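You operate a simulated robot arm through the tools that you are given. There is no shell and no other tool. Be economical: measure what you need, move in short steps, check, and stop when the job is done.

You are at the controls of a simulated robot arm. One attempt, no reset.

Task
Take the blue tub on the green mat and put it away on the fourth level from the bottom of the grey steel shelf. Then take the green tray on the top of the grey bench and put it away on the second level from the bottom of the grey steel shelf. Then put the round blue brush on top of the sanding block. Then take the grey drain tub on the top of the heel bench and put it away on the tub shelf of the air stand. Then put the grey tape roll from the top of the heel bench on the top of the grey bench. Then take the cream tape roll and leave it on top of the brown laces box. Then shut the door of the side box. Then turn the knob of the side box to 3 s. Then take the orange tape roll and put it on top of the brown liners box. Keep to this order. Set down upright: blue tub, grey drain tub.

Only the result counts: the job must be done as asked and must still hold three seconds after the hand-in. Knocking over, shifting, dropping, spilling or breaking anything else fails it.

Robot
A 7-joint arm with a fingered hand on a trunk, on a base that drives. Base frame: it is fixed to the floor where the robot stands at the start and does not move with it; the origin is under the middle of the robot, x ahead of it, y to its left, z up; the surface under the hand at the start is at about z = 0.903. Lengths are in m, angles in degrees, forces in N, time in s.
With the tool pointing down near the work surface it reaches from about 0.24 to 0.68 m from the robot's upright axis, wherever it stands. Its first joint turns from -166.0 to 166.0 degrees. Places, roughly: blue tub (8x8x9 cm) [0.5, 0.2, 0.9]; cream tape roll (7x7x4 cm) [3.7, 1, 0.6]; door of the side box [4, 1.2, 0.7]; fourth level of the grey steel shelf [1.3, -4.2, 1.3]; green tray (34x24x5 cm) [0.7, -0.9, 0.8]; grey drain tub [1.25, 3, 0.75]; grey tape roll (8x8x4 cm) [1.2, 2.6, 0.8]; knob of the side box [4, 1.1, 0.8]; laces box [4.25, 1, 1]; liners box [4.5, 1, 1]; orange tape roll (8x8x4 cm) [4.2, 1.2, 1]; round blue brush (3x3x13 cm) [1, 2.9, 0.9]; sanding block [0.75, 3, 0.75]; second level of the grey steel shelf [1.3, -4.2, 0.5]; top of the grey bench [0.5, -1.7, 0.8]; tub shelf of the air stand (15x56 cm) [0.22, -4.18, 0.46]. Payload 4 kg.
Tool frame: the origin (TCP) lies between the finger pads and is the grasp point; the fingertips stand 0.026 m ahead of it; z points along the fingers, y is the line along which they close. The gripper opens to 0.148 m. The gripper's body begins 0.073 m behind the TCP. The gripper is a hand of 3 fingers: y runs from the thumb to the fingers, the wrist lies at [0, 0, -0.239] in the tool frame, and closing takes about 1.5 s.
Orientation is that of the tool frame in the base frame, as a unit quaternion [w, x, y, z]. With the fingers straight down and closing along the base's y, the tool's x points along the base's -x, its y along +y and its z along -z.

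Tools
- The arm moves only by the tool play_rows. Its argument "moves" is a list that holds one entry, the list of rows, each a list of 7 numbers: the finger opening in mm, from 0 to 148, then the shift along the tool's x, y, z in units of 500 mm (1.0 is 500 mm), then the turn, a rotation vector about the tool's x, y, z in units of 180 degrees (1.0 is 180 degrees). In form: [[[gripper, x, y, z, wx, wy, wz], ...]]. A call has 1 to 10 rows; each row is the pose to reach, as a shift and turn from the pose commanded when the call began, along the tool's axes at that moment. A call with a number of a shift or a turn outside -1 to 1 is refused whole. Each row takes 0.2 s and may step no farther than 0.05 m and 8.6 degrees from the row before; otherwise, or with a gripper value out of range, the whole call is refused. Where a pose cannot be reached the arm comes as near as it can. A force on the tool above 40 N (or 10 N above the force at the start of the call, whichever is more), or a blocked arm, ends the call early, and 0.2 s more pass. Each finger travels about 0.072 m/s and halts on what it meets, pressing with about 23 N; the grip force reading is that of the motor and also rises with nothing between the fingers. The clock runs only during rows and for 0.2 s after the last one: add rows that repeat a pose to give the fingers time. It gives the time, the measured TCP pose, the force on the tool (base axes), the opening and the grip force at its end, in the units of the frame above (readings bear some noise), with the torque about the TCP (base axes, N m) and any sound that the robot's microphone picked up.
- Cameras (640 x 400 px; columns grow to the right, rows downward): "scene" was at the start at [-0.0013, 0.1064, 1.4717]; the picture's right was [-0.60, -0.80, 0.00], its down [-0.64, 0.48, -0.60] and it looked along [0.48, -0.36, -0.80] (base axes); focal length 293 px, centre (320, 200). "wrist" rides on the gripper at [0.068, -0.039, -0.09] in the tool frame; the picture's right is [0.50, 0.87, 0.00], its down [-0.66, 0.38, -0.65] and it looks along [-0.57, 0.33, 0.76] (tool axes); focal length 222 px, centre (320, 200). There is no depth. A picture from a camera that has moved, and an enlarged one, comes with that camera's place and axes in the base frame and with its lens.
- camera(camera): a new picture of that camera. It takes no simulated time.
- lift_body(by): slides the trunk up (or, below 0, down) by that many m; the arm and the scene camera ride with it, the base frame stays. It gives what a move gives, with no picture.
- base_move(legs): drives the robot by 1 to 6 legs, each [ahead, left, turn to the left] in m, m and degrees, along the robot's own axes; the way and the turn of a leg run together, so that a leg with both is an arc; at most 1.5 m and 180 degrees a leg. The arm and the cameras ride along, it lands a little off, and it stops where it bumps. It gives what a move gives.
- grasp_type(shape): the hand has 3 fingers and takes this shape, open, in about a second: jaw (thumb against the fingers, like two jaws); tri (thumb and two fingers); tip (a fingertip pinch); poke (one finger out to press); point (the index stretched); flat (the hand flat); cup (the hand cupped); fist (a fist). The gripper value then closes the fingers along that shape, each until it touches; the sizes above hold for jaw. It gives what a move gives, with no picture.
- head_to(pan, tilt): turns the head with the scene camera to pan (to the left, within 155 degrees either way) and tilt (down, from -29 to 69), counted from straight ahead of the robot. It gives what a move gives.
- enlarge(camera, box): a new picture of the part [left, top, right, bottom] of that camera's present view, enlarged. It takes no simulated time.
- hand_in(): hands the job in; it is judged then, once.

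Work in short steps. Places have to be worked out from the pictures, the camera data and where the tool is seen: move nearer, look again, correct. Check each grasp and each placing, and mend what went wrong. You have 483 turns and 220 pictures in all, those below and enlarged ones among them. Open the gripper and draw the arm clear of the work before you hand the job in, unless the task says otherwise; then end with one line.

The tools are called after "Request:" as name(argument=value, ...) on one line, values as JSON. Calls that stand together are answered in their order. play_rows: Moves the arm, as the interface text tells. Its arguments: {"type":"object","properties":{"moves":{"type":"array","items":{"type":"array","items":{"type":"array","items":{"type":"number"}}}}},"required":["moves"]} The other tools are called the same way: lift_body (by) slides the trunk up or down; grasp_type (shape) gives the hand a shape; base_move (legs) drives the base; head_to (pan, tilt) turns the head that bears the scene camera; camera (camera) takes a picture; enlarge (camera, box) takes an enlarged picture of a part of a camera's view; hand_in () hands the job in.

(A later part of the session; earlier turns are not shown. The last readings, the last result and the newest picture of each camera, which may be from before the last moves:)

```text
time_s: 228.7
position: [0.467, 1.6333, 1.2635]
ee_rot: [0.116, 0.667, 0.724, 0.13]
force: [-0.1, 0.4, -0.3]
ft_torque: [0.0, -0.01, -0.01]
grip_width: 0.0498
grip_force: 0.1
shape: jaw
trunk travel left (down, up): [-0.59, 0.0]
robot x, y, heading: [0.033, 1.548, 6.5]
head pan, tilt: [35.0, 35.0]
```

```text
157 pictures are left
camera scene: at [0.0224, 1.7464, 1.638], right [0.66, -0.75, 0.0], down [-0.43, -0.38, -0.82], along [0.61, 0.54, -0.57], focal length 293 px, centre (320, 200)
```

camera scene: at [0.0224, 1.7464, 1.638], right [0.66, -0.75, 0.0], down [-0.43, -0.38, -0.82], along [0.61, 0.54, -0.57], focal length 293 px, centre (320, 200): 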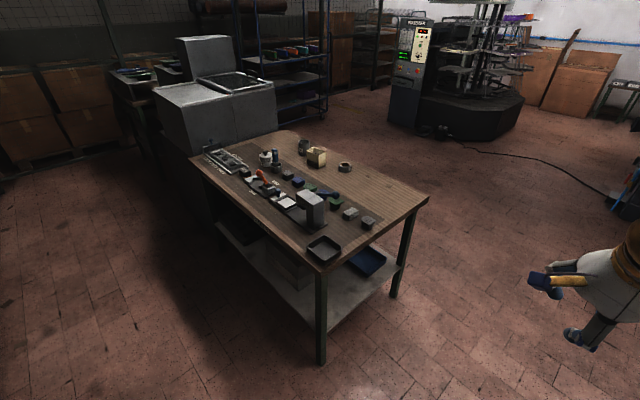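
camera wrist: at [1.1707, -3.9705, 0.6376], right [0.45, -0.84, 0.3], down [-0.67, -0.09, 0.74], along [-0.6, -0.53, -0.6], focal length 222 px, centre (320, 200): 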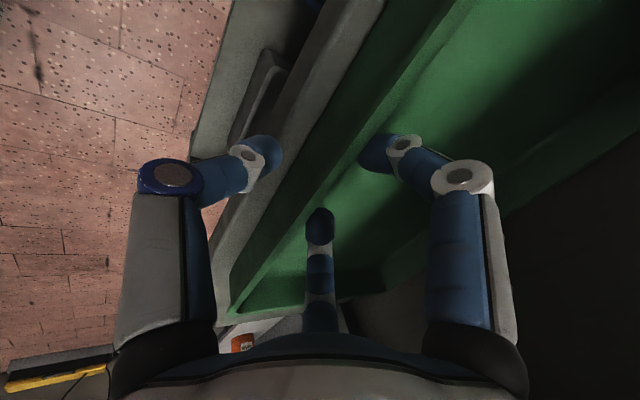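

West side is open. I turn 11° and strafe left along the bench.

Request:
base_move(legs=[[0, 0, -11.5], [0, 1.3, 0]])

Request:
head_to(pan=-5, tilt=50)

Request:
camera(camera="scene")

Request:
camera(camera="wrist")

```text
time_s: 235.9
position: [0.5662, 2.8322, 1.2638]
ee_rot: [0.126, 0.727, 0.665, 0.119]
force: [-0.3, 0.5, -0.1]
ft_torque: [-0.02, 0.01, -0.01]
grip_width: 0.0499
grip_force: 0.0
shape: jaw
trunk travel left (down, up): [-0.59, 0.0]
robot x, y, heading: [0.1231, 2.819, -3.4]
head pan, tilt: [35.0, 35.0]
```

```text
time_s: 236.9
position: [0.5661, 2.8316, 1.2641]
ee_rot: [0.126, 0.726, 0.665, 0.119]
force: [0.5, -0.2, -0.2]
ft_torque: [0.01, 0.03, -0.04]
grip_width: 0.0499
grip_force: 0.1
shape: jaw
trunk travel left (down, up): [-0.59, 0.0]
robot x, y, heading: [0.1213, 2.8179, -3.4]
head pan, tilt: [-5.0, 50.0]
```

```text
156 pictures are left
camera scene: at [0.149, 2.9635, 1.6163], right [-0.14, -0.99, 0.0], down [-0.76, 0.11, -0.64], along [0.64, -0.09, -0.77], focal length 293 px, centre (320, 200)
```

scene: 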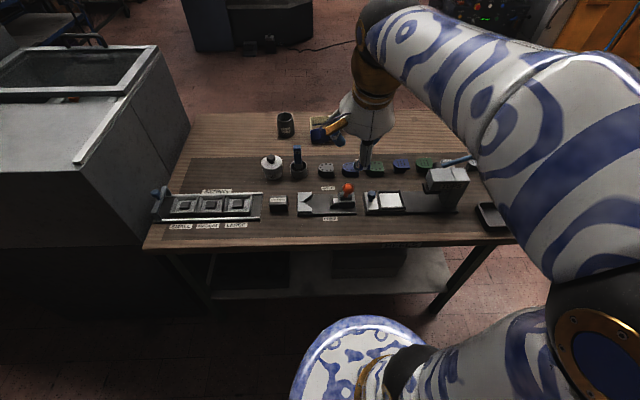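

```text
155 pictures are left
camera wrist: at [0.5043, 2.9047, 1.3357], right [0.85, 0.43, 0.3], down [0.07, -0.67, 0.74], along [0.51, -0.61, -0.6], focal length 222 px, centre (320, 200)
```

wrist: 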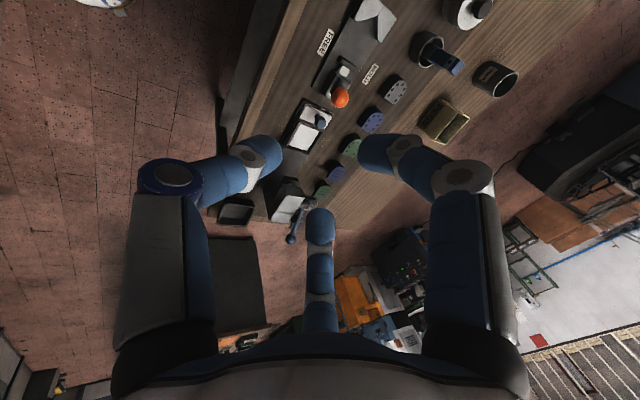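

Request:
enlarge(camera="scene", box=[140, 100, 380, 250])

```text
2.67 times, centred on (260, 175) of scene
camera zoom: at [0.149, 2.9635, 1.6163], right [-0.14, -0.99, 0.0], down [-0.76, 0.11, -0.64], along [0.64, -0.09, -0.77], focal length 781 px, centre (480, 267)
```

zoom: 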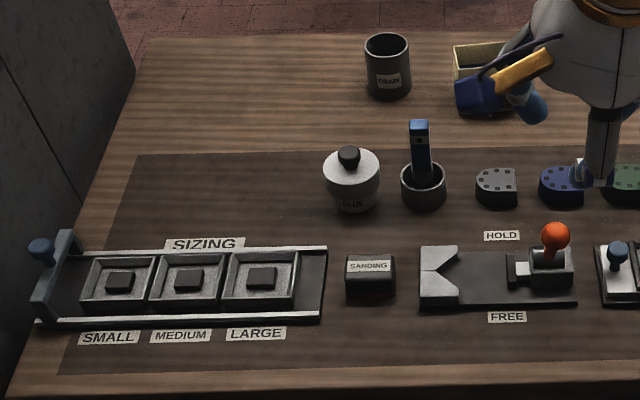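

Now I see clearly: the SANDING block near (0.85, 3.02) and the brush upright in its cup near (0.975, 2.93), top ≈ 0.93. I close in on the bench and line up with the brush.

Request:
base_move(legs=[[0.08, 0.12, 0]])

Request:
lift_body(by=-0.06)

Request:
play_rows(moves=[[[60, 0, 0.06, 0.02, 0, 0, 0], [60, 0, 0.14, 0.05, -0.01, 0, 0], [60, 0, 0.22, 0.08, -0.02, 0, 0], [60, 0, 0.3, 0.11, -0.028, 0, 0], [60, 0, 0.3, 0.11, -0.028, 0, 0]]])

Request:
camera(camera="wrist")

Request:
camera(camera="scene")

```text
time_s: 238.3
position: [0.6536, 2.9471, 1.2632]
ee_rot: [0.127, 0.726, 0.665, 0.119]
force: [-0.8, -0.4, -0.7]
ft_torque: [0.03, -0.04, -0.05]
grip_width: 0.0497
grip_force: 0.0
shape: jaw
trunk travel left (down, up): [-0.59, 0.0]
robot x, y, heading: [0.2118, 2.9357, -3.2]
head pan, tilt: [-5.0, 50.0]
```

```text
time_s: 239.3
position: [0.6529, 2.9467, 1.2033]
ee_rot: [0.126, 0.726, 0.665, 0.119]
force: [-0.1, 0.2, -0.7]
ft_torque: [-0.03, 0.05, 0.03]
grip_width: 0.0498
grip_force: 0.0
shape: jaw
trunk travel left (down, up): [-0.53, 0.06]
robot x, y, heading: [0.2127, 2.9329, -3.2]
head pan, tilt: [-5.0, 50.0]
```

```text
time_s: 240.5
position: [0.8102, 2.9354, 1.203]
ee_rot: [0.158, 0.72, 0.659, 0.148]
force: [0.7, 0.2, -0.7]
ft_torque: [0.05, 0.0, 0.03]
grip_width: 0.0594
grip_force: 0.0
shape: jaw
trunk travel left (down, up): [-0.53, 0.06]
robot x, y, heading: [0.2121, 2.936, -3.3]
head pan, tilt: [-5.0, 50.0]
```

```text
153 pictures are left
camera wrist: at [0.7426, 3.0088, 1.2678], right [0.82, 0.43, 0.37], down [0.01, -0.66, 0.75], along [0.57, -0.61, -0.55], focal length 222 px, centre (320, 200)
```

wrist: 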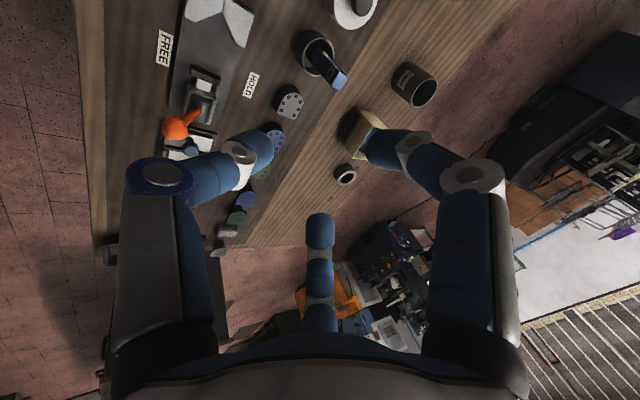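

```text
152 pictures are left
camera scene: at [0.2361, 3.0789, 1.5563], right [-0.14, -0.99, 0.0], down [-0.76, 0.11, -0.64], along [0.64, -0.09, -0.77], focal length 293 px, centre (320, 200)
```

scene: 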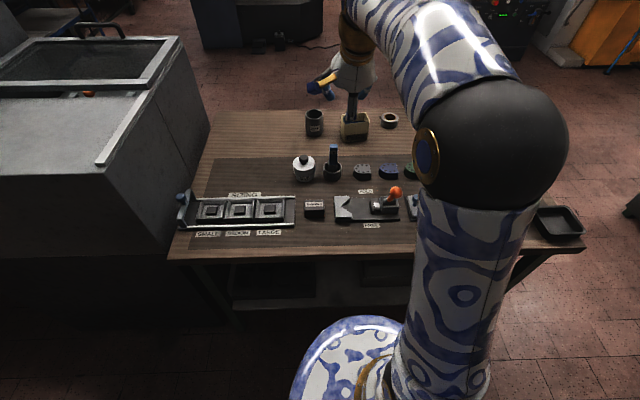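

Both views put the brush at (0.973, 2.933). I approach along the tool axis, stopping 9 cm short to check.

Request:
play_rows(moves=[[[60, 0.01, 0.02, 0.09, 0, 0, 0], [60, 0.02, 0.035, 0.18, 0, 0, 0], [60, 0.0206, 0.035, 0.27, 0, 0, 0], [60, 0.0206, 0.035, 0.36, 0, 0, 0], [60, 0.0206, 0.035, 0.44, 0, 0, 0], [60, 0.0206, 0.035, 0.51, 0, 0, 0], [60, 0.0206, 0.035, 0.51, 0, 0, 0]]])

Request:
camera(camera="wrist")

Request:
enlarge(camera="scene", box=[240, 80, 440, 220])

```text
time_s: 242.1
position: [0.9375, 2.9352, 0.9789]
ee_rot: [0.158, 0.72, 0.659, 0.148]
force: [0.4, -0.2, -0.7]
ft_torque: [0.0, 0.02, -0.02]
grip_width: 0.0597
grip_force: 0.1
shape: jaw
trunk travel left (down, up): [-0.53, 0.06]
robot x, y, heading: [0.2137, 2.9371, -2.9]
head pan, tilt: [-5.0, 50.0]
```

```text
151 pictures are left
camera wrist: at [0.8697, 3.0083, 1.0446], right [0.82, 0.43, 0.37], down [0.01, -0.66, 0.75], along [0.57, -0.61, -0.55], focal length 222 px, centre (320, 200)
```

wrist: 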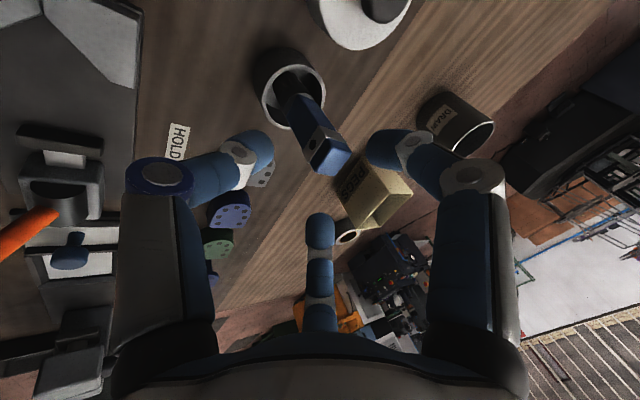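

```text
2.86 times, centred on (340, 150) of scene
camera zoom: at [0.2363, 3.0789, 1.5562], right [-0.14, -0.99, 0.0], down [-0.76, 0.11, -0.64], along [0.64, -0.09, -0.77], focal length 836 px, centre (263, 343)
```

zoom: 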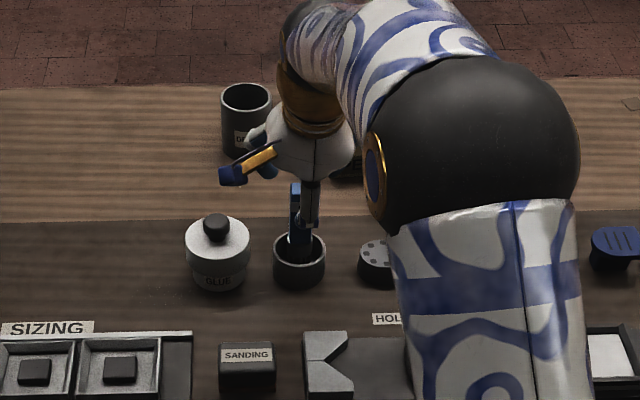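

Aligned. I advance the remaining 9 cm and close around the brush.

Request:
play_rows(moves=[[[60, 0.002, 0, 0.06, 0, 0, 0], [60, 0.002, 0, 0.12, 0, 0, 0], [60, 0.002, 0, 0.175, 0, 0, 0], [60, 0.002, 0, 0.175, 0, 0, 0]]])

Request:
camera(camera="wrist")

```text
time_s: 243.1
position: [0.9748, 2.9326, 0.9004]
ee_rot: [0.159, 0.72, 0.659, 0.149]
force: [0.5, -0.7, 0.0]
ft_torque: [0.03, 0.02, -0.03]
grip_width: 0.0596
grip_force: 0.1
shape: jaw
trunk travel left (down, up): [-0.53, 0.06]
robot x, y, heading: [0.2124, 2.9348, -3.1]
head pan, tilt: [-5.0, 50.0]
```

```text
149 pictures are left
camera wrist: at [0.9076, 3.0059, 0.9661], right [0.82, 0.43, 0.37], down [0.01, -0.66, 0.75], along [0.57, -0.61, -0.55], focal length 222 px, centre (320, 200)
```

wrist: 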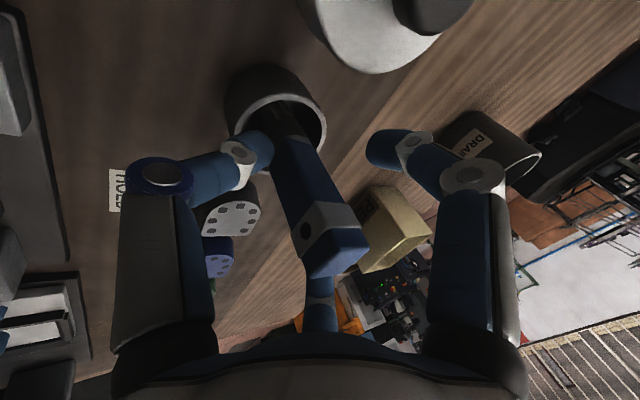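

Request:
play_rows(moves=[[[45, 0, 0, 0, 0, 0, 0], [35, 0, 0, 0, 0, 0, 0], [25, 0, 0, 0, 0, 0, 0], [15, 0, 0, 0, 0, 0, 0], [10, 0, 0, 0, 0, 0, 0], [10, 0, 0, 0, 0, 0, 0], [10, 0, 0, 0, 0, 0, 0]]])

Request:
camera(camera="wrist")

Request:
enlarge(camera="scene", box=[240, 80, 440, 220])

```text
time_s: 244.7
position: [0.9753, 2.9324, 0.9016]
ee_rot: [0.159, 0.72, 0.659, 0.149]
force: [-2.0, 1.4, -1.0]
ft_torque: [0.09, 0.31, 0.01]
grip_width: 0.0297
grip_force: 22.9
shape: jaw
trunk travel left (down, up): [-0.53, 0.06]
robot x, y, heading: [0.2129, 2.9371, -3.3]
head pan, tilt: [-5.0, 50.0]
```

```text
148 pictures are left
camera wrist: at [0.9072, 3.0059, 0.9664], right [0.82, 0.43, 0.37], down [0.01, -0.66, 0.75], along [0.57, -0.61, -0.55], focal length 222 px, centre (320, 200)
```

wrist: 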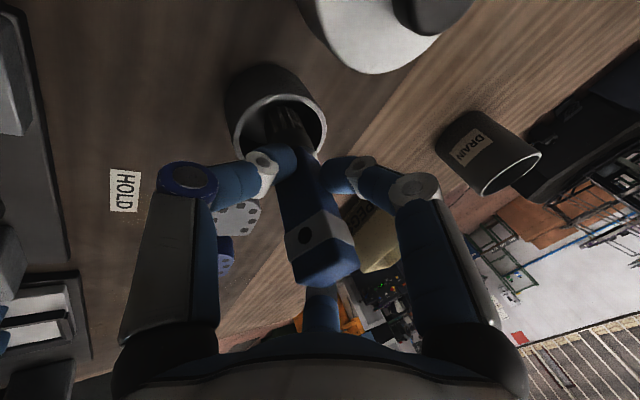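

```text
2.86 times, centred on (340, 150) of scene
camera zoom: at [0.2361, 3.079, 1.5562], right [-0.14, -0.99, 0.0], down [-0.76, 0.11, -0.64], along [0.64, -0.09, -0.77], focal length 836 px, centre (263, 343)
```

zoom: 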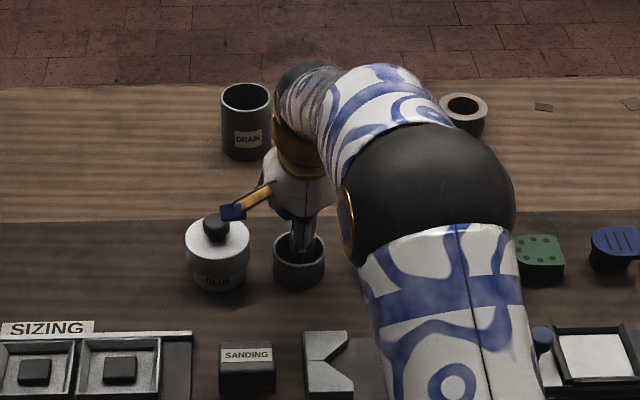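

Gripped at 30 mm. I lift it straight out of the cup.

Request:
play_rows(moves=[[[10, 0, 0.02, -0.043, 0, 0, 0], [10, 0, 0.05, -0.107, 0, 0, 0], [10, 0, 0.085, -0.182, 0, 0, 0], [10, 0, 0.12, -0.257, 0, 0, 0], [10, 0, 0.15, -0.32, 0, 0, 0], [10, 0, 0.15, -0.32, 0, 0, 0]]])

Request:
camera(camera="wrist")

Request:
enlarge(camera="scene", box=[240, 40, 440, 220])

```text
time_s: 246.1
position: [0.9746, 2.9316, 1.0791]
ee_rot: [0.158, 0.72, 0.659, 0.149]
force: [0.5, -1.0, -0.7]
ft_torque: [0.04, 0.0, 0.02]
grip_width: 0.0281
grip_force: 23.6
shape: jaw
trunk travel left (down, up): [-0.53, 0.06]
robot x, y, heading: [0.2091, 2.9345, -3.3]
head pan, tilt: [-5.0, 50.0]
```

```text
146 pictures are left
camera wrist: at [0.9066, 3.0048, 1.1445], right [0.82, 0.43, 0.37], down [0.01, -0.66, 0.75], along [0.57, -0.61, -0.55], focal length 222 px, centre (320, 200)
```

wrist: 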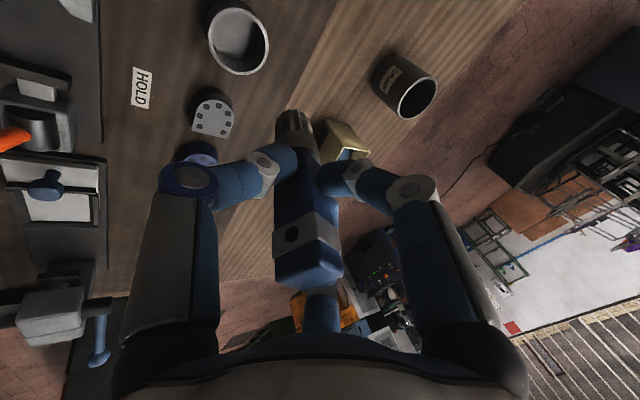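

```text
2.22 times, centred on (340, 130) of scene
camera zoom: at [0.2363, 3.0789, 1.5562], right [-0.14, -0.99, 0.0], down [-0.76, 0.11, -0.64], along [0.64, -0.09, -0.77], focal length 650 px, centre (276, 356)
```

zoom: 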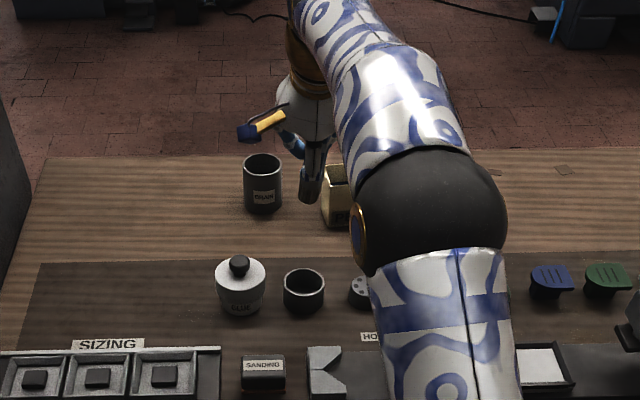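

The brush has swung about 17° in the grip (bottom forward). I move over the block and pitch the hand back to bring the brush vertical, then check.

Request:
play_rows(moves=[[[10, 0.028, -0.067, 0.004, 0.019, 0, 0], [10, 0.056, -0.134, 0.008, 0.038, 0, 0], [10, 0.084, -0.2, 0.012, 0.057, 0, 0], [10, 0.112, -0.267, 0.016, 0.076, 0, 0], [10, 0.14, -0.334, 0.021, 0.094, 0, 0], [10, 0.14, -0.334, 0.021, 0.094, 0, 0]]])

Request:
camera(camera="wrist")

Request:
enlarge(camera="scene", box=[200, 60, 440, 240])

```text
time_s: 247.5
position: [0.8334, 3.0139, 0.9965]
ee_rot: [0.051, 0.736, 0.674, 0.05]
force: [0.1, 0.2, -0.1]
ft_torque: [0.04, -0.02, -0.03]
grip_width: 0.0284
grip_force: 23.2
shape: jaw
trunk travel left (down, up): [-0.53, 0.06]
robot x, y, heading: [0.2137, 2.934, -3.4]
head pan, tilt: [-5.0, 50.0]
```

```text
144 pictures are left
camera wrist: at [0.7871, 3.0856, 1.0805], right [0.9, 0.42, 0.13], down [0.22, -0.68, 0.7], along [0.38, -0.6, -0.71], focal length 222 px, centre (320, 200)
```

wrist: 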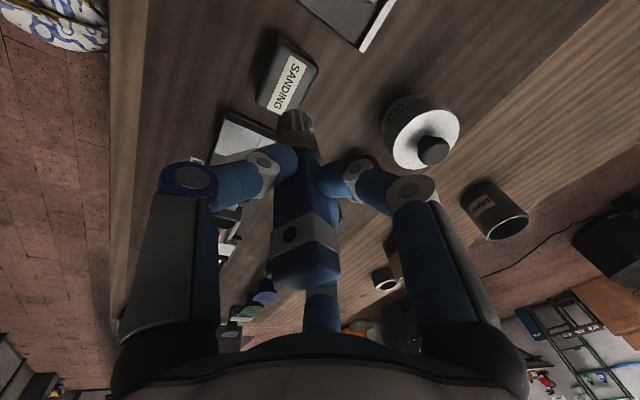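

```text
2.22 times, centred on (320, 150) of scene
camera zoom: at [0.2362, 3.079, 1.5562], right [-0.14, -0.99, 0.0], down [-0.76, 0.11, -0.64], along [0.64, -0.09, -0.77], focal length 650 px, centre (320, 311)
```

zoom: 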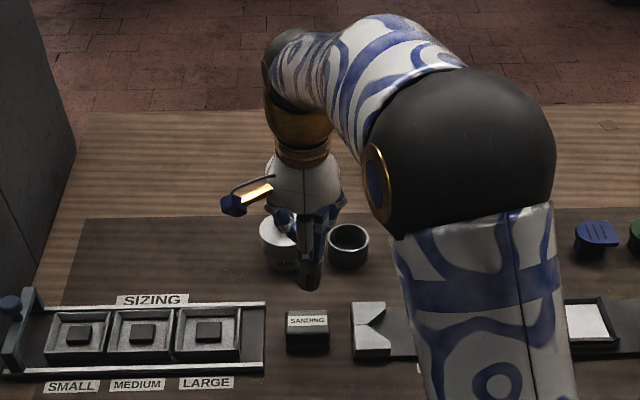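

Triangulated, the brush bottom is at (0.824, 3.010, 0.899) with about 7° roll lean. I correct the roll, recentre on the block (0.835, 3.015) and look again.

Request:
play_rows(moves=[[[10, 0.017, 0.01, 0.002, 0, -0.02, 0], [10, 0.034, 0.019, 0.003, 0, -0.04, 0], [10, 0.034, 0.019, 0.06, 0, -0.04, 0], [10, 0.034, 0.019, 0.06, 0, -0.04, 0]]])

Request:
camera(camera="wrist")

Request:
enlarge(camera="scene", box=[270, 130, 370, 230])

```text
time_s: 248.5
position: [0.8485, 3.0301, 0.9693]
ee_rot: [0.093, 0.737, 0.669, 0.004]
force: [-0.1, -0.1, -0.2]
ft_torque: [0.01, -0.01, -0.03]
grip_width: 0.028
grip_force: 23.8
shape: jaw
trunk travel left (down, up): [-0.53, 0.06]
robot x, y, heading: [0.216, 2.935, -3.4]
head pan, tilt: [-5.0, 50.0]
```

```text
142 pictures are left
camera wrist: at [0.8051, 3.1125, 1.0435], right [0.91, 0.42, 0.06], down [0.22, -0.59, 0.77], along [0.36, -0.69, -0.63], focal length 222 px, centre (320, 200)
```

wrist: 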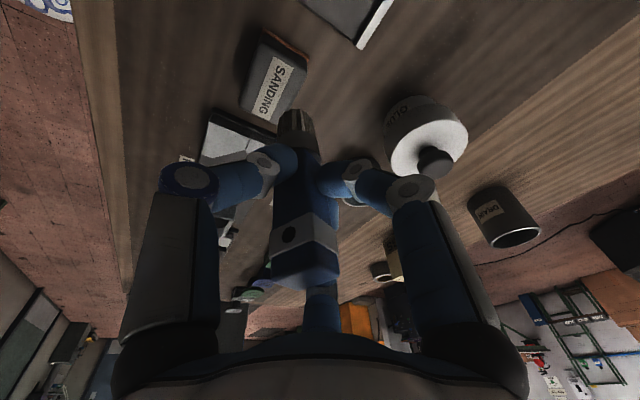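

```text
4.00 times, centred on (320, 180) of scene
camera zoom: at [0.2364, 3.0789, 1.5562], right [-0.14, -0.99, 0.0], down [-0.76, 0.11, -0.64], along [0.64, -0.09, -0.77], focal length 1171 px, centre (320, 280)
```

zoom: 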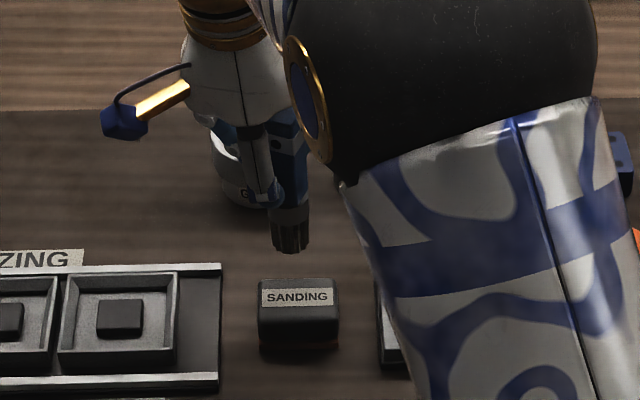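

Brush is now vertical within a few degrees; its bottom is at (0.837, 3.016, 0.878), and the block top is at about (0.819, 3.016, 0.842). I shift 18 mm back and 22 mm down.

Request:
play_rows(moves=[[[10, 0, -0.042, 0.0, 0, 0, 0], [10, 0.001, -0.042, 0.02, 0, 0, 0], [10, 0.001, -0.042, 0.0385, 0, 0, 0], [10, 0.001, -0.042, 0.0385, 0, 0, 0]]])

Request:
enlarge(camera="wrist", box=[200, 20, 400, 170])

Request:
enlarge(camera="scene", box=[270, 130, 370, 230])

```text
time_s: 249.5
position: [0.8308, 3.0304, 0.9456]
ee_rot: [0.093, 0.737, 0.669, 0.004]
force: [0.1, 1.5, -1.3]
ft_torque: [0.0, -0.03, -0.02]
grip_width: 0.0281
grip_force: 23.2
shape: jaw
trunk travel left (down, up): [-0.53, 0.06]
robot x, y, heading: [0.2103, 2.939, -3.1]
head pan, tilt: [-5.0, 50.0]
```

```text
2.67 times, centred on (300, 95) of wrist
camera zoom: at [0.7869, 3.1128, 1.0216], right [0.91, 0.42, 0.06], down [0.22, -0.59, 0.77], along [0.36, -0.69, -0.63], focal length 592 px, centre (373, 480)
```

zoom: 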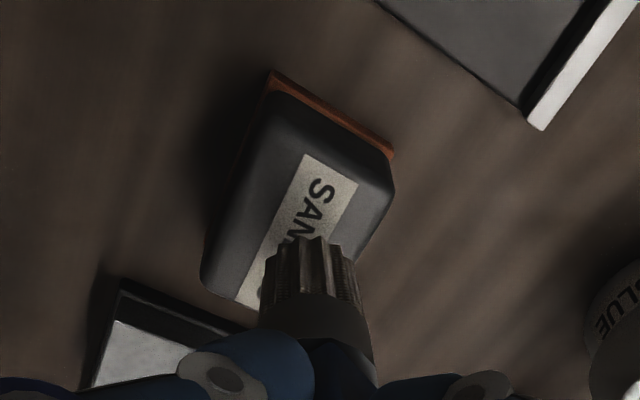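

```text
4.00 times, centred on (320, 180) of scene
camera zoom: at [0.2362, 3.079, 1.5562], right [-0.14, -0.99, 0.0], down [-0.76, 0.11, -0.64], along [0.64, -0.09, -0.77], focal length 1171 px, centre (320, 280)
```

zoom: 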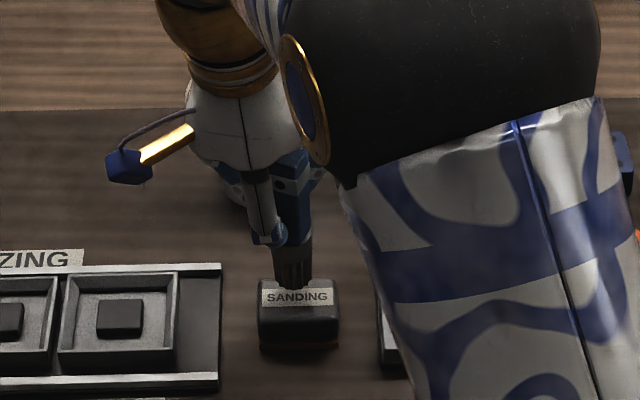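

The brush is over the label centre. I lower in small steps until contact.

Request:
play_rows(moves=[[[10, 0.0012, -0.0014, 0.0098, 0, 0, 0], [10, 0.002, -0.0024, 0.016, 0, 0, 0], [10, 0.002, -0.0024, 0.016, 0, 0, 0]]])

Request:
play_rows(moves=[[[10, 0.0006, -0.0007, 0.005, 0, 0, 0], [10, 0.001, -0.0012, 0.008, 0, 0, 0], [10, 0.001, -0.0012, 0.008, 0, 0, 0]]])

Request:
enlarge(camera="wrist", box=[200, 20, 400, 170])

```text
time_s: 250.3
position: [0.8305, 3.0305, 0.9384]
ee_rot: [0.093, 0.737, 0.669, 0.005]
force: [0.4, 1.3, -0.6]
ft_torque: [-0.02, -0.02, 0.02]
grip_width: 0.028
grip_force: 23.5
shape: jaw
trunk travel left (down, up): [-0.53, 0.06]
robot x, y, heading: [0.2109, 2.9383, -3.4]
head pan, tilt: [-5.0, 50.0]
```

```text
time_s: 251.1
position: [0.8299, 3.0321, 0.9338]
ee_rot: [0.093, 0.737, 0.669, 0.004]
force: [0.0, 0.5, 0.0]
ft_torque: [0.01, 0.0, -0.02]
grip_width: 0.028
grip_force: 22.2
shape: jaw
trunk travel left (down, up): [-0.53, 0.06]
robot x, y, heading: [0.2159, 2.9389, -3.1]
head pan, tilt: [-5.0, 50.0]
```

```text
2.67 times, centred on (300, 95) of wrist
camera zoom: at [0.7872, 3.1127, 1.0094], right [0.91, 0.42, 0.06], down [0.22, -0.59, 0.77], along [0.36, -0.69, -0.63], focal length 592 px, centre (373, 480)
```

zoom: 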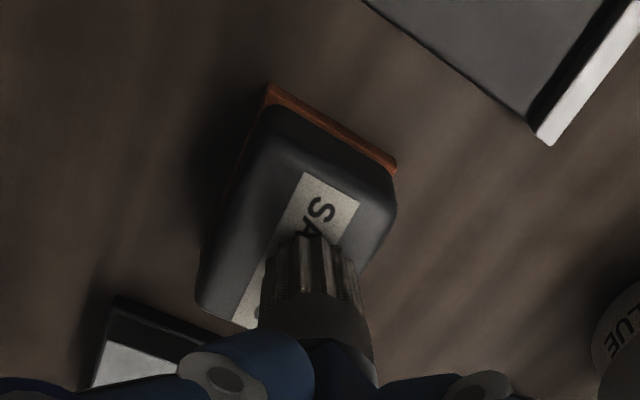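

Request:
play_rows(moves=[[[10, 0.0006, -0.0007, 0.005, 0, 0, 0], [10, 0.0012, -0.0014, 0.0098, 0, 0, 0], [10, 0.0012, -0.0014, 0.0098, 0, 0, 0]]])

Request:
play_rows(moves=[[[10, 0.0006, -0.0007, 0.005, 0, 0, 0], [10, 0.001, -0.0012, 0.008, 0, 0, 0], [10, 0.001, -0.0012, 0.008, 0, 0, 0]]])

Request:
enlarge(camera="wrist", box=[200, 20, 400, 170])

Request:
enlarge(camera="scene", box=[270, 130, 370, 230])

```text
time_s: 251.9
position: [0.8306, 3.0299, 0.9291]
ee_rot: [0.093, 0.737, 0.669, 0.004]
force: [0.3, 0.0, -1.1]
ft_torque: [0.04, 0.03, 0.0]
grip_width: 0.0276
grip_force: 22.9
shape: jaw
trunk travel left (down, up): [-0.53, 0.06]
robot x, y, heading: [0.214, 2.9361, -3.0]
head pan, tilt: [-5.0, 50.0]
```

```text
time_s: 252.7
position: [0.8304, 3.0305, 0.9263]
ee_rot: [0.094, 0.737, 0.669, 0.005]
force: [-1.9, -0.8, 14.4]
ft_torque: [-0.13, 0.13, -0.05]
grip_width: 0.0284
grip_force: 23.2
shape: jaw
trunk travel left (down, up): [-0.53, 0.06]
robot x, y, heading: [0.2133, 2.9367, -3.0]
head pan, tilt: [-5.0, 50.0]
```

```text
2.67 times, centred on (300, 95) of wrist
camera zoom: at [0.7863, 3.1128, 1.0024], right [0.91, 0.42, 0.07], down [0.22, -0.59, 0.77], along [0.36, -0.69, -0.63], focal length 592 px, centre (373, 480)
```

zoom: 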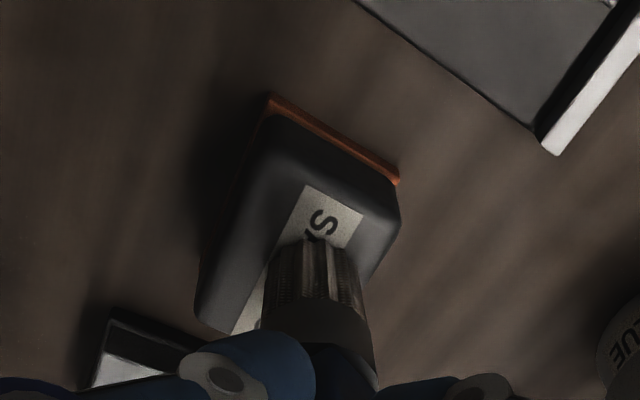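

```text
4.00 times, centred on (320, 180) of scene
camera zoom: at [0.2346, 3.0786, 1.5565], right [-0.14, -0.99, 0.0], down [-0.76, 0.11, -0.64], along [0.64, -0.09, -0.77], focal length 1171 px, centre (320, 280)
```

zoom: 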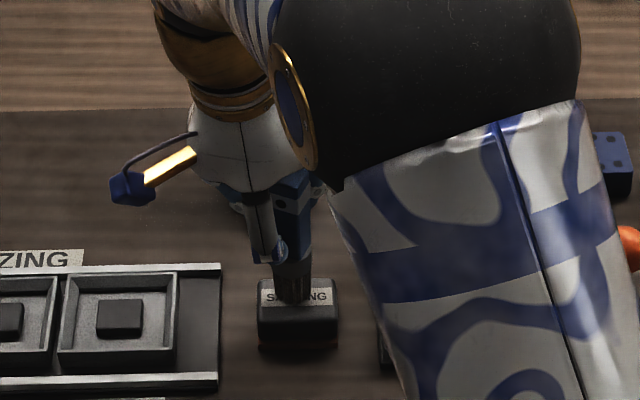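

Contact at 14 N with the brush centred on the block. I open very slowly.

Request:
play_rows(moves=[[[28, -0.0002, 0.0003, -0.002, 0, 0, 0], [29, -0.0002, 0.0003, -0.002, 0, 0, 0], [30, -0.0002, 0.0003, -0.002, 0, 0, 0], [31, -0.0002, 0.0003, -0.002, 0, 0, 0], [32, -0.0002, 0.0003, -0.002, 0, 0, 0], [33, -0.0002, 0.0003, -0.002, 0, 0, 0], [34, -0.0002, 0.0003, -0.002, 0, 0, 0], [36, -0.0002, 0.0003, -0.002, 0, 0, 0]]])

Request:
enlarge(camera="wrist", box=[160, 20, 480, 320])

Request:
enlarge(camera="scene", box=[270, 130, 370, 230])

```text
time_s: 254.5
position: [0.8304, 3.03, 0.9262]
ee_rot: [0.092, 0.738, 0.669, 0.004]
force: [0.9, 0.2, 0.3]
ft_torque: [0.01, 0.02, -0.02]
grip_width: 0.0355
grip_force: 0.0
shape: jaw
trunk travel left (down, up): [-0.53, 0.06]
robot x, y, heading: [0.2086, 2.9357, -3.0]
head pan, tilt: [-5.0, 50.0]
```

```text
1.33 times, centred on (320, 170) of wrist
camera zoom: at [0.7873, 3.1129, 1.0023], right [0.91, 0.42, 0.06], down [0.22, -0.59, 0.77], along [0.36, -0.69, -0.63], focal length 296 px, centre (320, 240)
```

zoom: 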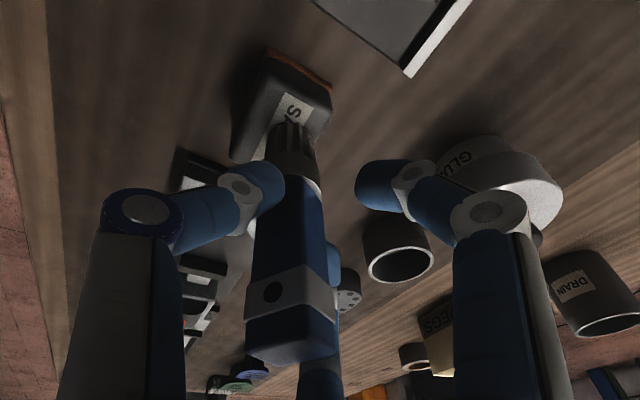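

```text
4.00 times, centred on (320, 180) of scene
camera zoom: at [0.2362, 3.079, 1.5562], right [-0.14, -0.99, 0.0], down [-0.76, 0.11, -0.64], along [0.64, -0.09, -0.77], focal length 1171 px, centre (320, 280)
```

zoom: 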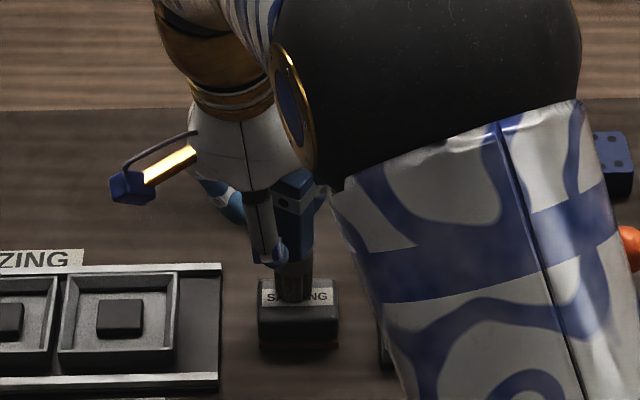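

The brush seems to stand upright by itself (both views within ~4°). I open further, slowly.

Request:
play_rows(moves=[[[38, 0, 0, 0, 0, 0, 0], [40, 0, 0, 0, 0, 0, 0], [43, 0, 0, 0, 0, 0, 0], [46, 0, 0, 0, 0, 0, 0], [50, 0, 0, 0, 0, 0, 0], [54, 0, 0, 0, 0, 0, 0], [58, 0, 0, 0, 0, 0, 0], [62, 0, 0, 0, 0, 0, 0]]])

Request:
enlarge(camera="wrist", box=[160, 20, 480, 320])

Request:
enlarge(camera="scene", box=[270, 130, 370, 230])

```text
time_s: 256.3
position: [0.8296, 3.0297, 0.9267]
ee_rot: [0.092, 0.737, 0.669, 0.004]
force: [1.0, -0.4, -0.1]
ft_torque: [-0.03, 0.02, -0.02]
grip_width: 0.0614
grip_force: 0.1
shape: jaw
trunk travel left (down, up): [-0.53, 0.06]
robot x, y, heading: [0.2131, 2.9343, -3.2]
head pan, tilt: [-5.0, 50.0]
```

```text
1.33 times, centred on (320, 170) of wrist
camera zoom: at [0.7873, 3.1129, 1.0022], right [0.91, 0.42, 0.06], down [0.22, -0.59, 0.77], along [0.36, -0.69, -0.63], focal length 296 px, centre (320, 240)
```

zoom: 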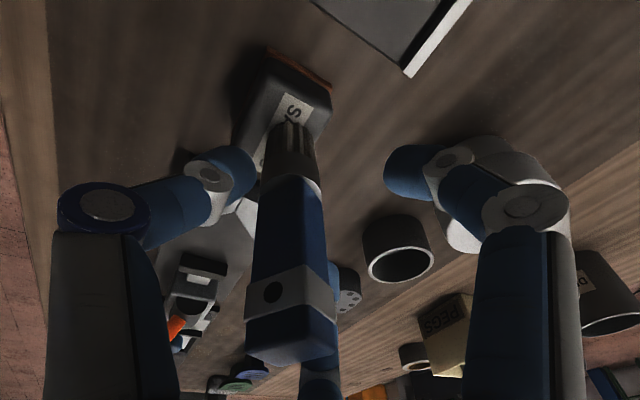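

```text
4.00 times, centred on (320, 180) of scene
camera zoom: at [0.2362, 3.079, 1.5562], right [-0.14, -0.99, 0.0], down [-0.76, 0.11, -0.64], along [0.64, -0.09, -0.77], focal length 1171 px, centre (320, 280)
```

zoom: 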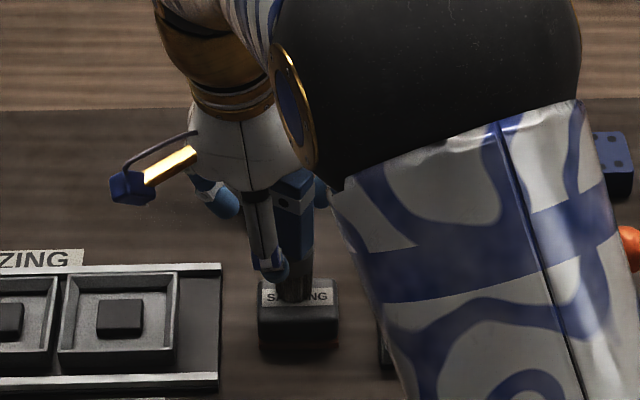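

Standing freely. I centre the hand on the brush and then withdraw straight up.

Request:
play_rows(moves=[[[66, -0.013, -0.012, 0, 0, 0, 0], [70, -0.0264, -0.0236, 0, 0, 0, 0], [72, -0.031, -0.0179, -0.04, 0, 0, 0], [72, -0.036, -0.012, -0.08, 0, 0, 0], [72, -0.043, -0.0034, -0.14, 0, 0, 0], [72, -0.0507, 0.005, -0.2, 0, 0, 0], [72, -0.0628, 0.0198, -0.3, 0, 0, 0], [72, -0.0628, 0.0198, -0.3, 0, 0, 0]]])

Request:
camera(camera="wrist")

Request:
enlarge(camera="scene", box=[240, 80, 400, 240])

```text
refused: row 7 steps farther than a row can; nothing moved
```

```text
131 pictures are left
camera wrist: at [0.7873, 3.1129, 1.0022], right [0.91, 0.42, 0.06], down [0.22, -0.59, 0.77], along [0.36, -0.69, -0.63], focal length 222 px, centre (320, 200)
```

wrist: 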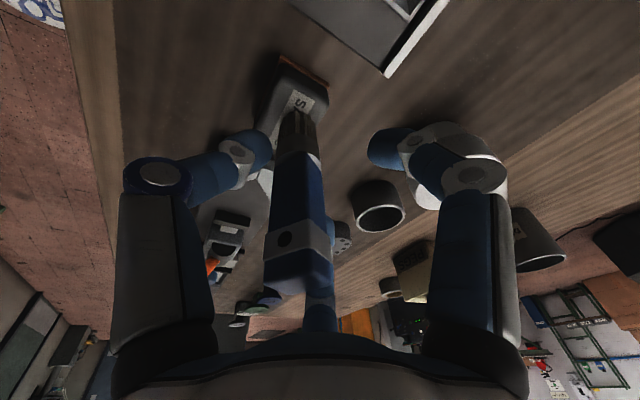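

```text
2.50 times, centred on (320, 160) of scene
camera zoom: at [0.2362, 3.079, 1.5562], right [-0.14, -0.99, 0.0], down [-0.76, 0.11, -0.64], along [0.64, -0.09, -0.77], focal length 732 px, centre (320, 300)
```

zoom: 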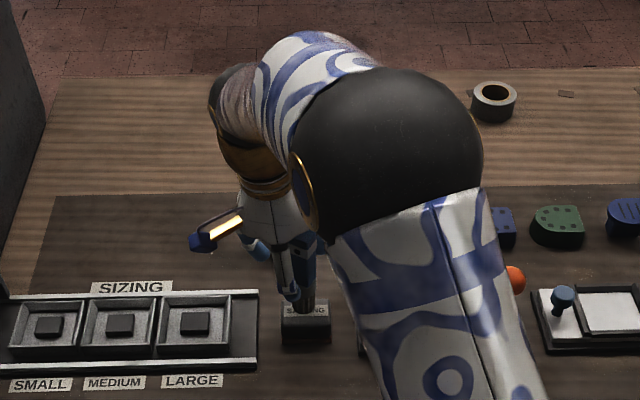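

The last row was too long a step; I repeat with finer spacing.

Request:
play_rows(moves=[[[66, -0.013, -0.012, 0, 0, 0, 0], [70, -0.0264, -0.0236, 0, 0, 0, 0], [72, -0.031, -0.0179, -0.04, 0, 0, 0], [72, -0.036, -0.012, -0.08, 0, 0, 0], [72, -0.043, -0.0034, -0.14, 0, 0, 0], [72, -0.0507, 0.005, -0.2, 0, 0, 0], [72, -0.057, 0.0125, -0.255, 0, 0, 0], [72, -0.0628, 0.0198, -0.31, 0, 0, 0]]])

Request:
camera(camera="wrist")

Request:
enlarge(camera="scene", box=[240, 80, 400, 240])

```text
time_s: 258.1
position: [0.8158, 3.0192, 1.0867]
ee_rot: [0.092, 0.737, 0.669, 0.004]
force: [-0.2, -0.1, 0.5]
ft_torque: [0.01, -0.02, 0.02]
grip_width: 0.0716
grip_force: 0.1
shape: jaw
trunk travel left (down, up): [-0.53, 0.06]
robot x, y, heading: [0.2112, 2.9355, -3.2]
head pan, tilt: [-5.0, 50.0]
```

```text
129 pictures are left
camera wrist: at [0.7741, 3.101, 1.1621], right [0.91, 0.42, 0.06], down [0.22, -0.59, 0.77], along [0.36, -0.69, -0.63], focal length 222 px, centre (320, 200)
```

wrist: 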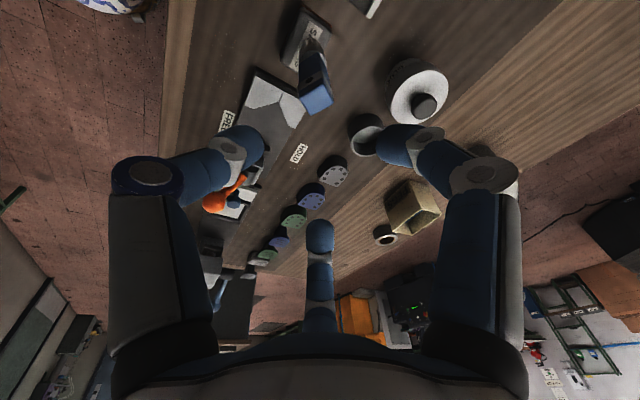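

```text
2.50 times, centred on (320, 160) of scene
camera zoom: at [0.2361, 3.0789, 1.5562], right [-0.14, -0.99, 0.0], down [-0.76, 0.11, -0.64], along [0.64, -0.09, -0.77], focal length 732 px, centre (320, 300)
```

zoom: 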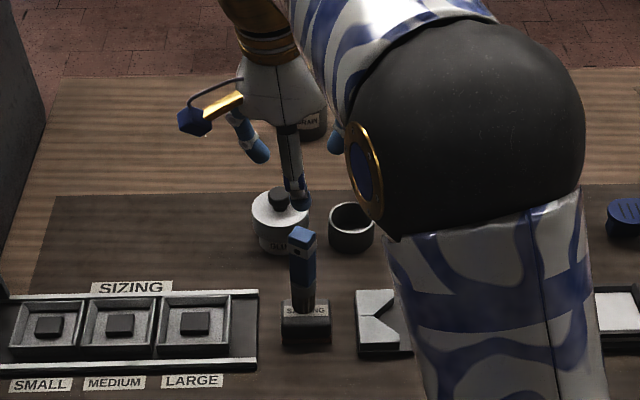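

The brush stands upright on the sanding block. Now I go back around to the east side for the drain tub: raise the trunk, back off, strafe south, drive east.

Request:
lift_body(by=0.06)

Request:
play_rows(moves=[[[60, 0, -0.03, -0.08, 0, 0.01, 0], [50, 0, -0.08, -0.14, 0, 0.02, 0], [50, 0, -0.16, -0.18, -0.015, 0.03, 0], [50, 0, -0.24, -0.2, -0.03, 0.04, 0], [50, 0, -0.32, -0.2, -0.045, 0.04, 0], [50, 0, -0.38, -0.2, -0.06, 0.04, 0], [50, 0, -0.38, -0.2, -0.065, 0.04, 0]]])

Request:
base_move(legs=[[-0.12, 0, 0], [0, -1.38, 0], [0, 0, 4]])

Request:
head_to(pan=0, tilt=25)

Request:
camera(camera="scene")

```text
time_s: 259.1
position: [0.818, 3.0186, 1.1448]
ee_rot: [0.093, 0.737, 0.669, 0.003]
force: [-0.4, 0.7, -0.6]
ft_torque: [-0.01, 0.01, 0.0]
grip_width: 0.0716
grip_force: 0.2
shape: jaw
trunk travel left (down, up): [-0.59, 0.0]
robot x, y, heading: [0.2141, 2.9346, -3.2]
head pan, tilt: [-5.0, 50.0]
```

```text
time_s: 260.7
position: [0.6174, 3.0481, 1.2175]
ee_rot: [0.125, 0.722, 0.67, 0.118]
force: [-0.4, -0.1, -0.1]
ft_torque: [0.02, 0.01, 0.02]
grip_width: 0.0507
grip_force: 0.0
shape: jaw
trunk travel left (down, up): [-0.59, 0.0]
robot x, y, heading: [0.2091, 2.9408, -3.4]
head pan, tilt: [-5.0, 50.0]
```

```text
time_s: 268.8
position: [0.4181, 1.722, 1.2202]
ee_rot: [0.119, 0.694, 0.699, 0.124]
force: [0.4, 0.8, -0.4]
ft_torque: [0.01, 0.01, -0.01]
grip_width: 0.0502
grip_force: 0.1
shape: jaw
trunk travel left (down, up): [-0.59, 0.0]
robot x, y, heading: [0.024, 1.5746, 1.4]
head pan, tilt: [-5.0, 50.0]
```

```text
time_s: 269.7
position: [0.4199, 1.7224, 1.2184]
ee_rot: [0.12, 0.693, 0.7, 0.123]
force: [-0.7, 0.4, 0.4]
ft_torque: [-0.03, 0.02, -0.01]
grip_width: 0.0504
grip_force: 0.0
shape: jaw
trunk travel left (down, up): [-0.59, 0.0]
robot x, y, heading: [0.0271, 1.574, 1.8]
head pan, tilt: [0.0, 25.0]
```

```text
127 pictures are left
camera scene: at [0.0521, 1.7282, 1.6537], right [0.03, -1.0, 0.0], down [-0.42, -0.01, -0.91], along [0.91, 0.02, -0.42], focal length 293 px, centre (320, 200)
```

scene: 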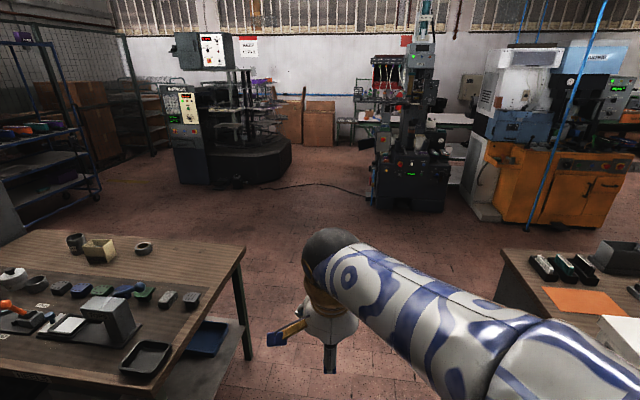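

Request:
base_move(legs=[[1.4, 0, 0], [0.7, 0, 0], [0, 1.34, 0], [0, 0, 173]])

Request:
head_to(pan=0, tilt=45)

Request:
camera(camera="scene")

```text
time_s: 293.4
position: [1.5991, 2.9095, 1.2182]
ee_rot: [-0.118, -0.672, 0.721, 0.125]
force: [-0.5, -0.3, 0.0]
ft_torque: [0.01, 0.0, 0.01]
grip_width: 0.0507
grip_force: 0.0
shape: jaw
trunk travel left (down, up): [-0.59, 0.0]
robot x, y, heading: [2.004, 3.0245, 177.0]
head pan, tilt: [0.0, 25.0]
```

```text
time_s: 294.2
position: [1.5974, 2.9091, 1.2181]
ee_rot: [-0.119, -0.672, 0.72, 0.124]
force: [0.5, -0.5, 0.4]
ft_torque: [0.0, 0.01, -0.02]
grip_width: 0.0507
grip_force: 0.0
shape: jaw
trunk travel left (down, up): [-0.59, 0.0]
robot x, y, heading: [2.0049, 3.0224, 176.9]
head pan, tilt: [0.0, 45.0]
```

```text
126 pictures are left
camera scene: at [1.9737, 2.8734, 1.6232], right [0.05, 1.0, 0.0], down [0.71, -0.04, -0.71], along [-0.71, 0.04, -0.71], focal length 293 px, centre (320, 200)
```

scene: 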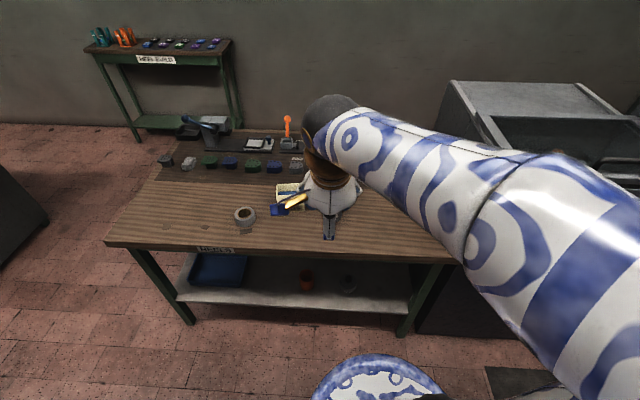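

Request:
base_move(legs=[[0.21, 0, 0]])

Request:
lift_body(by=-0.14)

Request:
camera(camera="wrist")

Request:
head_to(pan=-10, tilt=45)

Request:
camera(camera="scene")

```text
time_s: 295.9
position: [1.388, 2.9194, 1.2172]
ee_rot: [-0.119, -0.672, 0.72, 0.124]
force: [-0.5, -0.2, 0.3]
ft_torque: [-0.01, -0.01, -0.01]
grip_width: 0.0502
grip_force: 0.1
shape: jaw
trunk travel left (down, up): [-0.59, 0.0]
robot x, y, heading: [1.7947, 3.0338, 177.3]
head pan, tilt: [0.0, 45.0]
```

```text
time_s: 297.6
position: [1.388, 2.9196, 1.0783]
ee_rot: [-0.118, -0.672, 0.721, 0.125]
force: [-0.1, -1.0, 0.6]
ft_torque: [0.01, 0.01, -0.01]
grip_width: 0.0508
grip_force: 0.0
shape: jaw
trunk travel left (down, up): [-0.45, 0.14]
robot x, y, heading: [1.7898, 3.0345, 177.0]
head pan, tilt: [0.0, 45.0]
```

```text
125 pictures are left
camera wrist: at [1.4509, 2.8478, 1.15], right [-0.85, -0.44, 0.3], down [-0.09, 0.66, 0.74], along [-0.52, 0.6, -0.6], focal length 222 px, centre (320, 200)
```

wrist: 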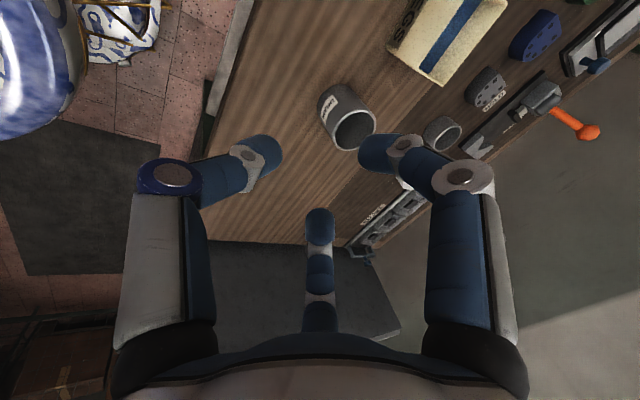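

```text
time_s: 298.3
position: [1.388, 2.9194, 1.0785]
ee_rot: [-0.119, -0.672, 0.72, 0.124]
force: [0.2, -0.5, 0.0]
ft_torque: [0.02, -0.01, -0.01]
grip_width: 0.0504
grip_force: 0.1
shape: jaw
trunk travel left (down, up): [-0.45, 0.14]
robot x, y, heading: [1.7949, 3.0365, 177.0]
head pan, tilt: [-10.0, 45.0]
```

```text
124 pictures are left
camera scene: at [1.7663, 2.898, 1.4832], right [0.22, 0.98, 0.0], down [0.69, -0.16, -0.71], along [-0.69, 0.16, -0.71], focal length 293 px, centre (320, 200)
```

scene: 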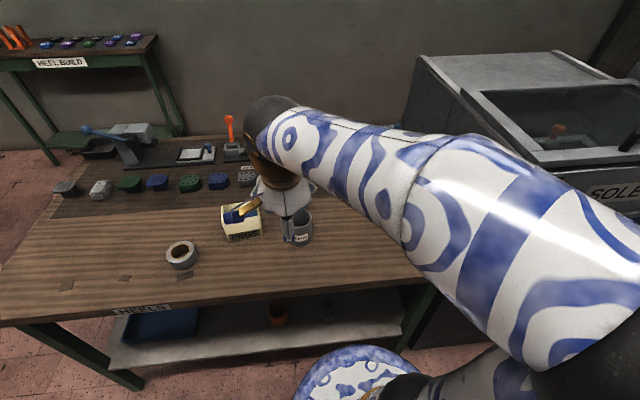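

The drain tub is at (1.237, 2.962), rim z ≈ 0.887. I approach along the tool axis and stop short to check alignment.

Request:
play_rows(moves=[[[70, -0.03, 0.06, 0.06, 0, 0, 0], [90, -0.067, 0.13, 0.11, 0, 0, 0], [100, -0.067, 0.141, 0.2, 0, 0, 0], [104, -0.067, 0.141, 0.27, 0, 0, 0], [104, -0.067, 0.141, 0.33, 0, 0, 0], [104, -0.067, 0.141, 0.33, 0, 0, 0]]])

Request:
camera(camera="wrist")

```text
time_s: 299.7
position: [1.2669, 2.9613, 0.9457]
ee_rot: [-0.119, -0.672, 0.72, 0.125]
force: [-0.1, -1.2, -0.6]
ft_torque: [0.01, -0.02, 0.01]
grip_width: 0.1033
grip_force: 0.1
shape: jaw
trunk travel left (down, up): [-0.45, 0.14]
robot x, y, heading: [1.7982, 3.0351, 177.2]
head pan, tilt: [-10.0, 45.0]
```

```text
123 pictures are left
camera wrist: at [1.33, 2.8896, 1.0183], right [-0.85, -0.44, 0.3], down [-0.09, 0.66, 0.74], along [-0.52, 0.6, -0.6], focal length 222 px, centre (320, 200)
```

wrist: 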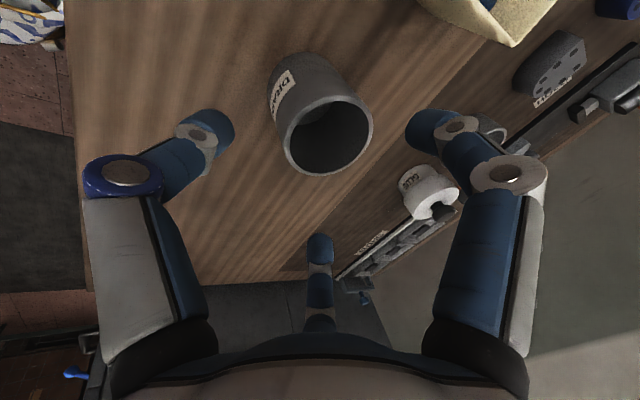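

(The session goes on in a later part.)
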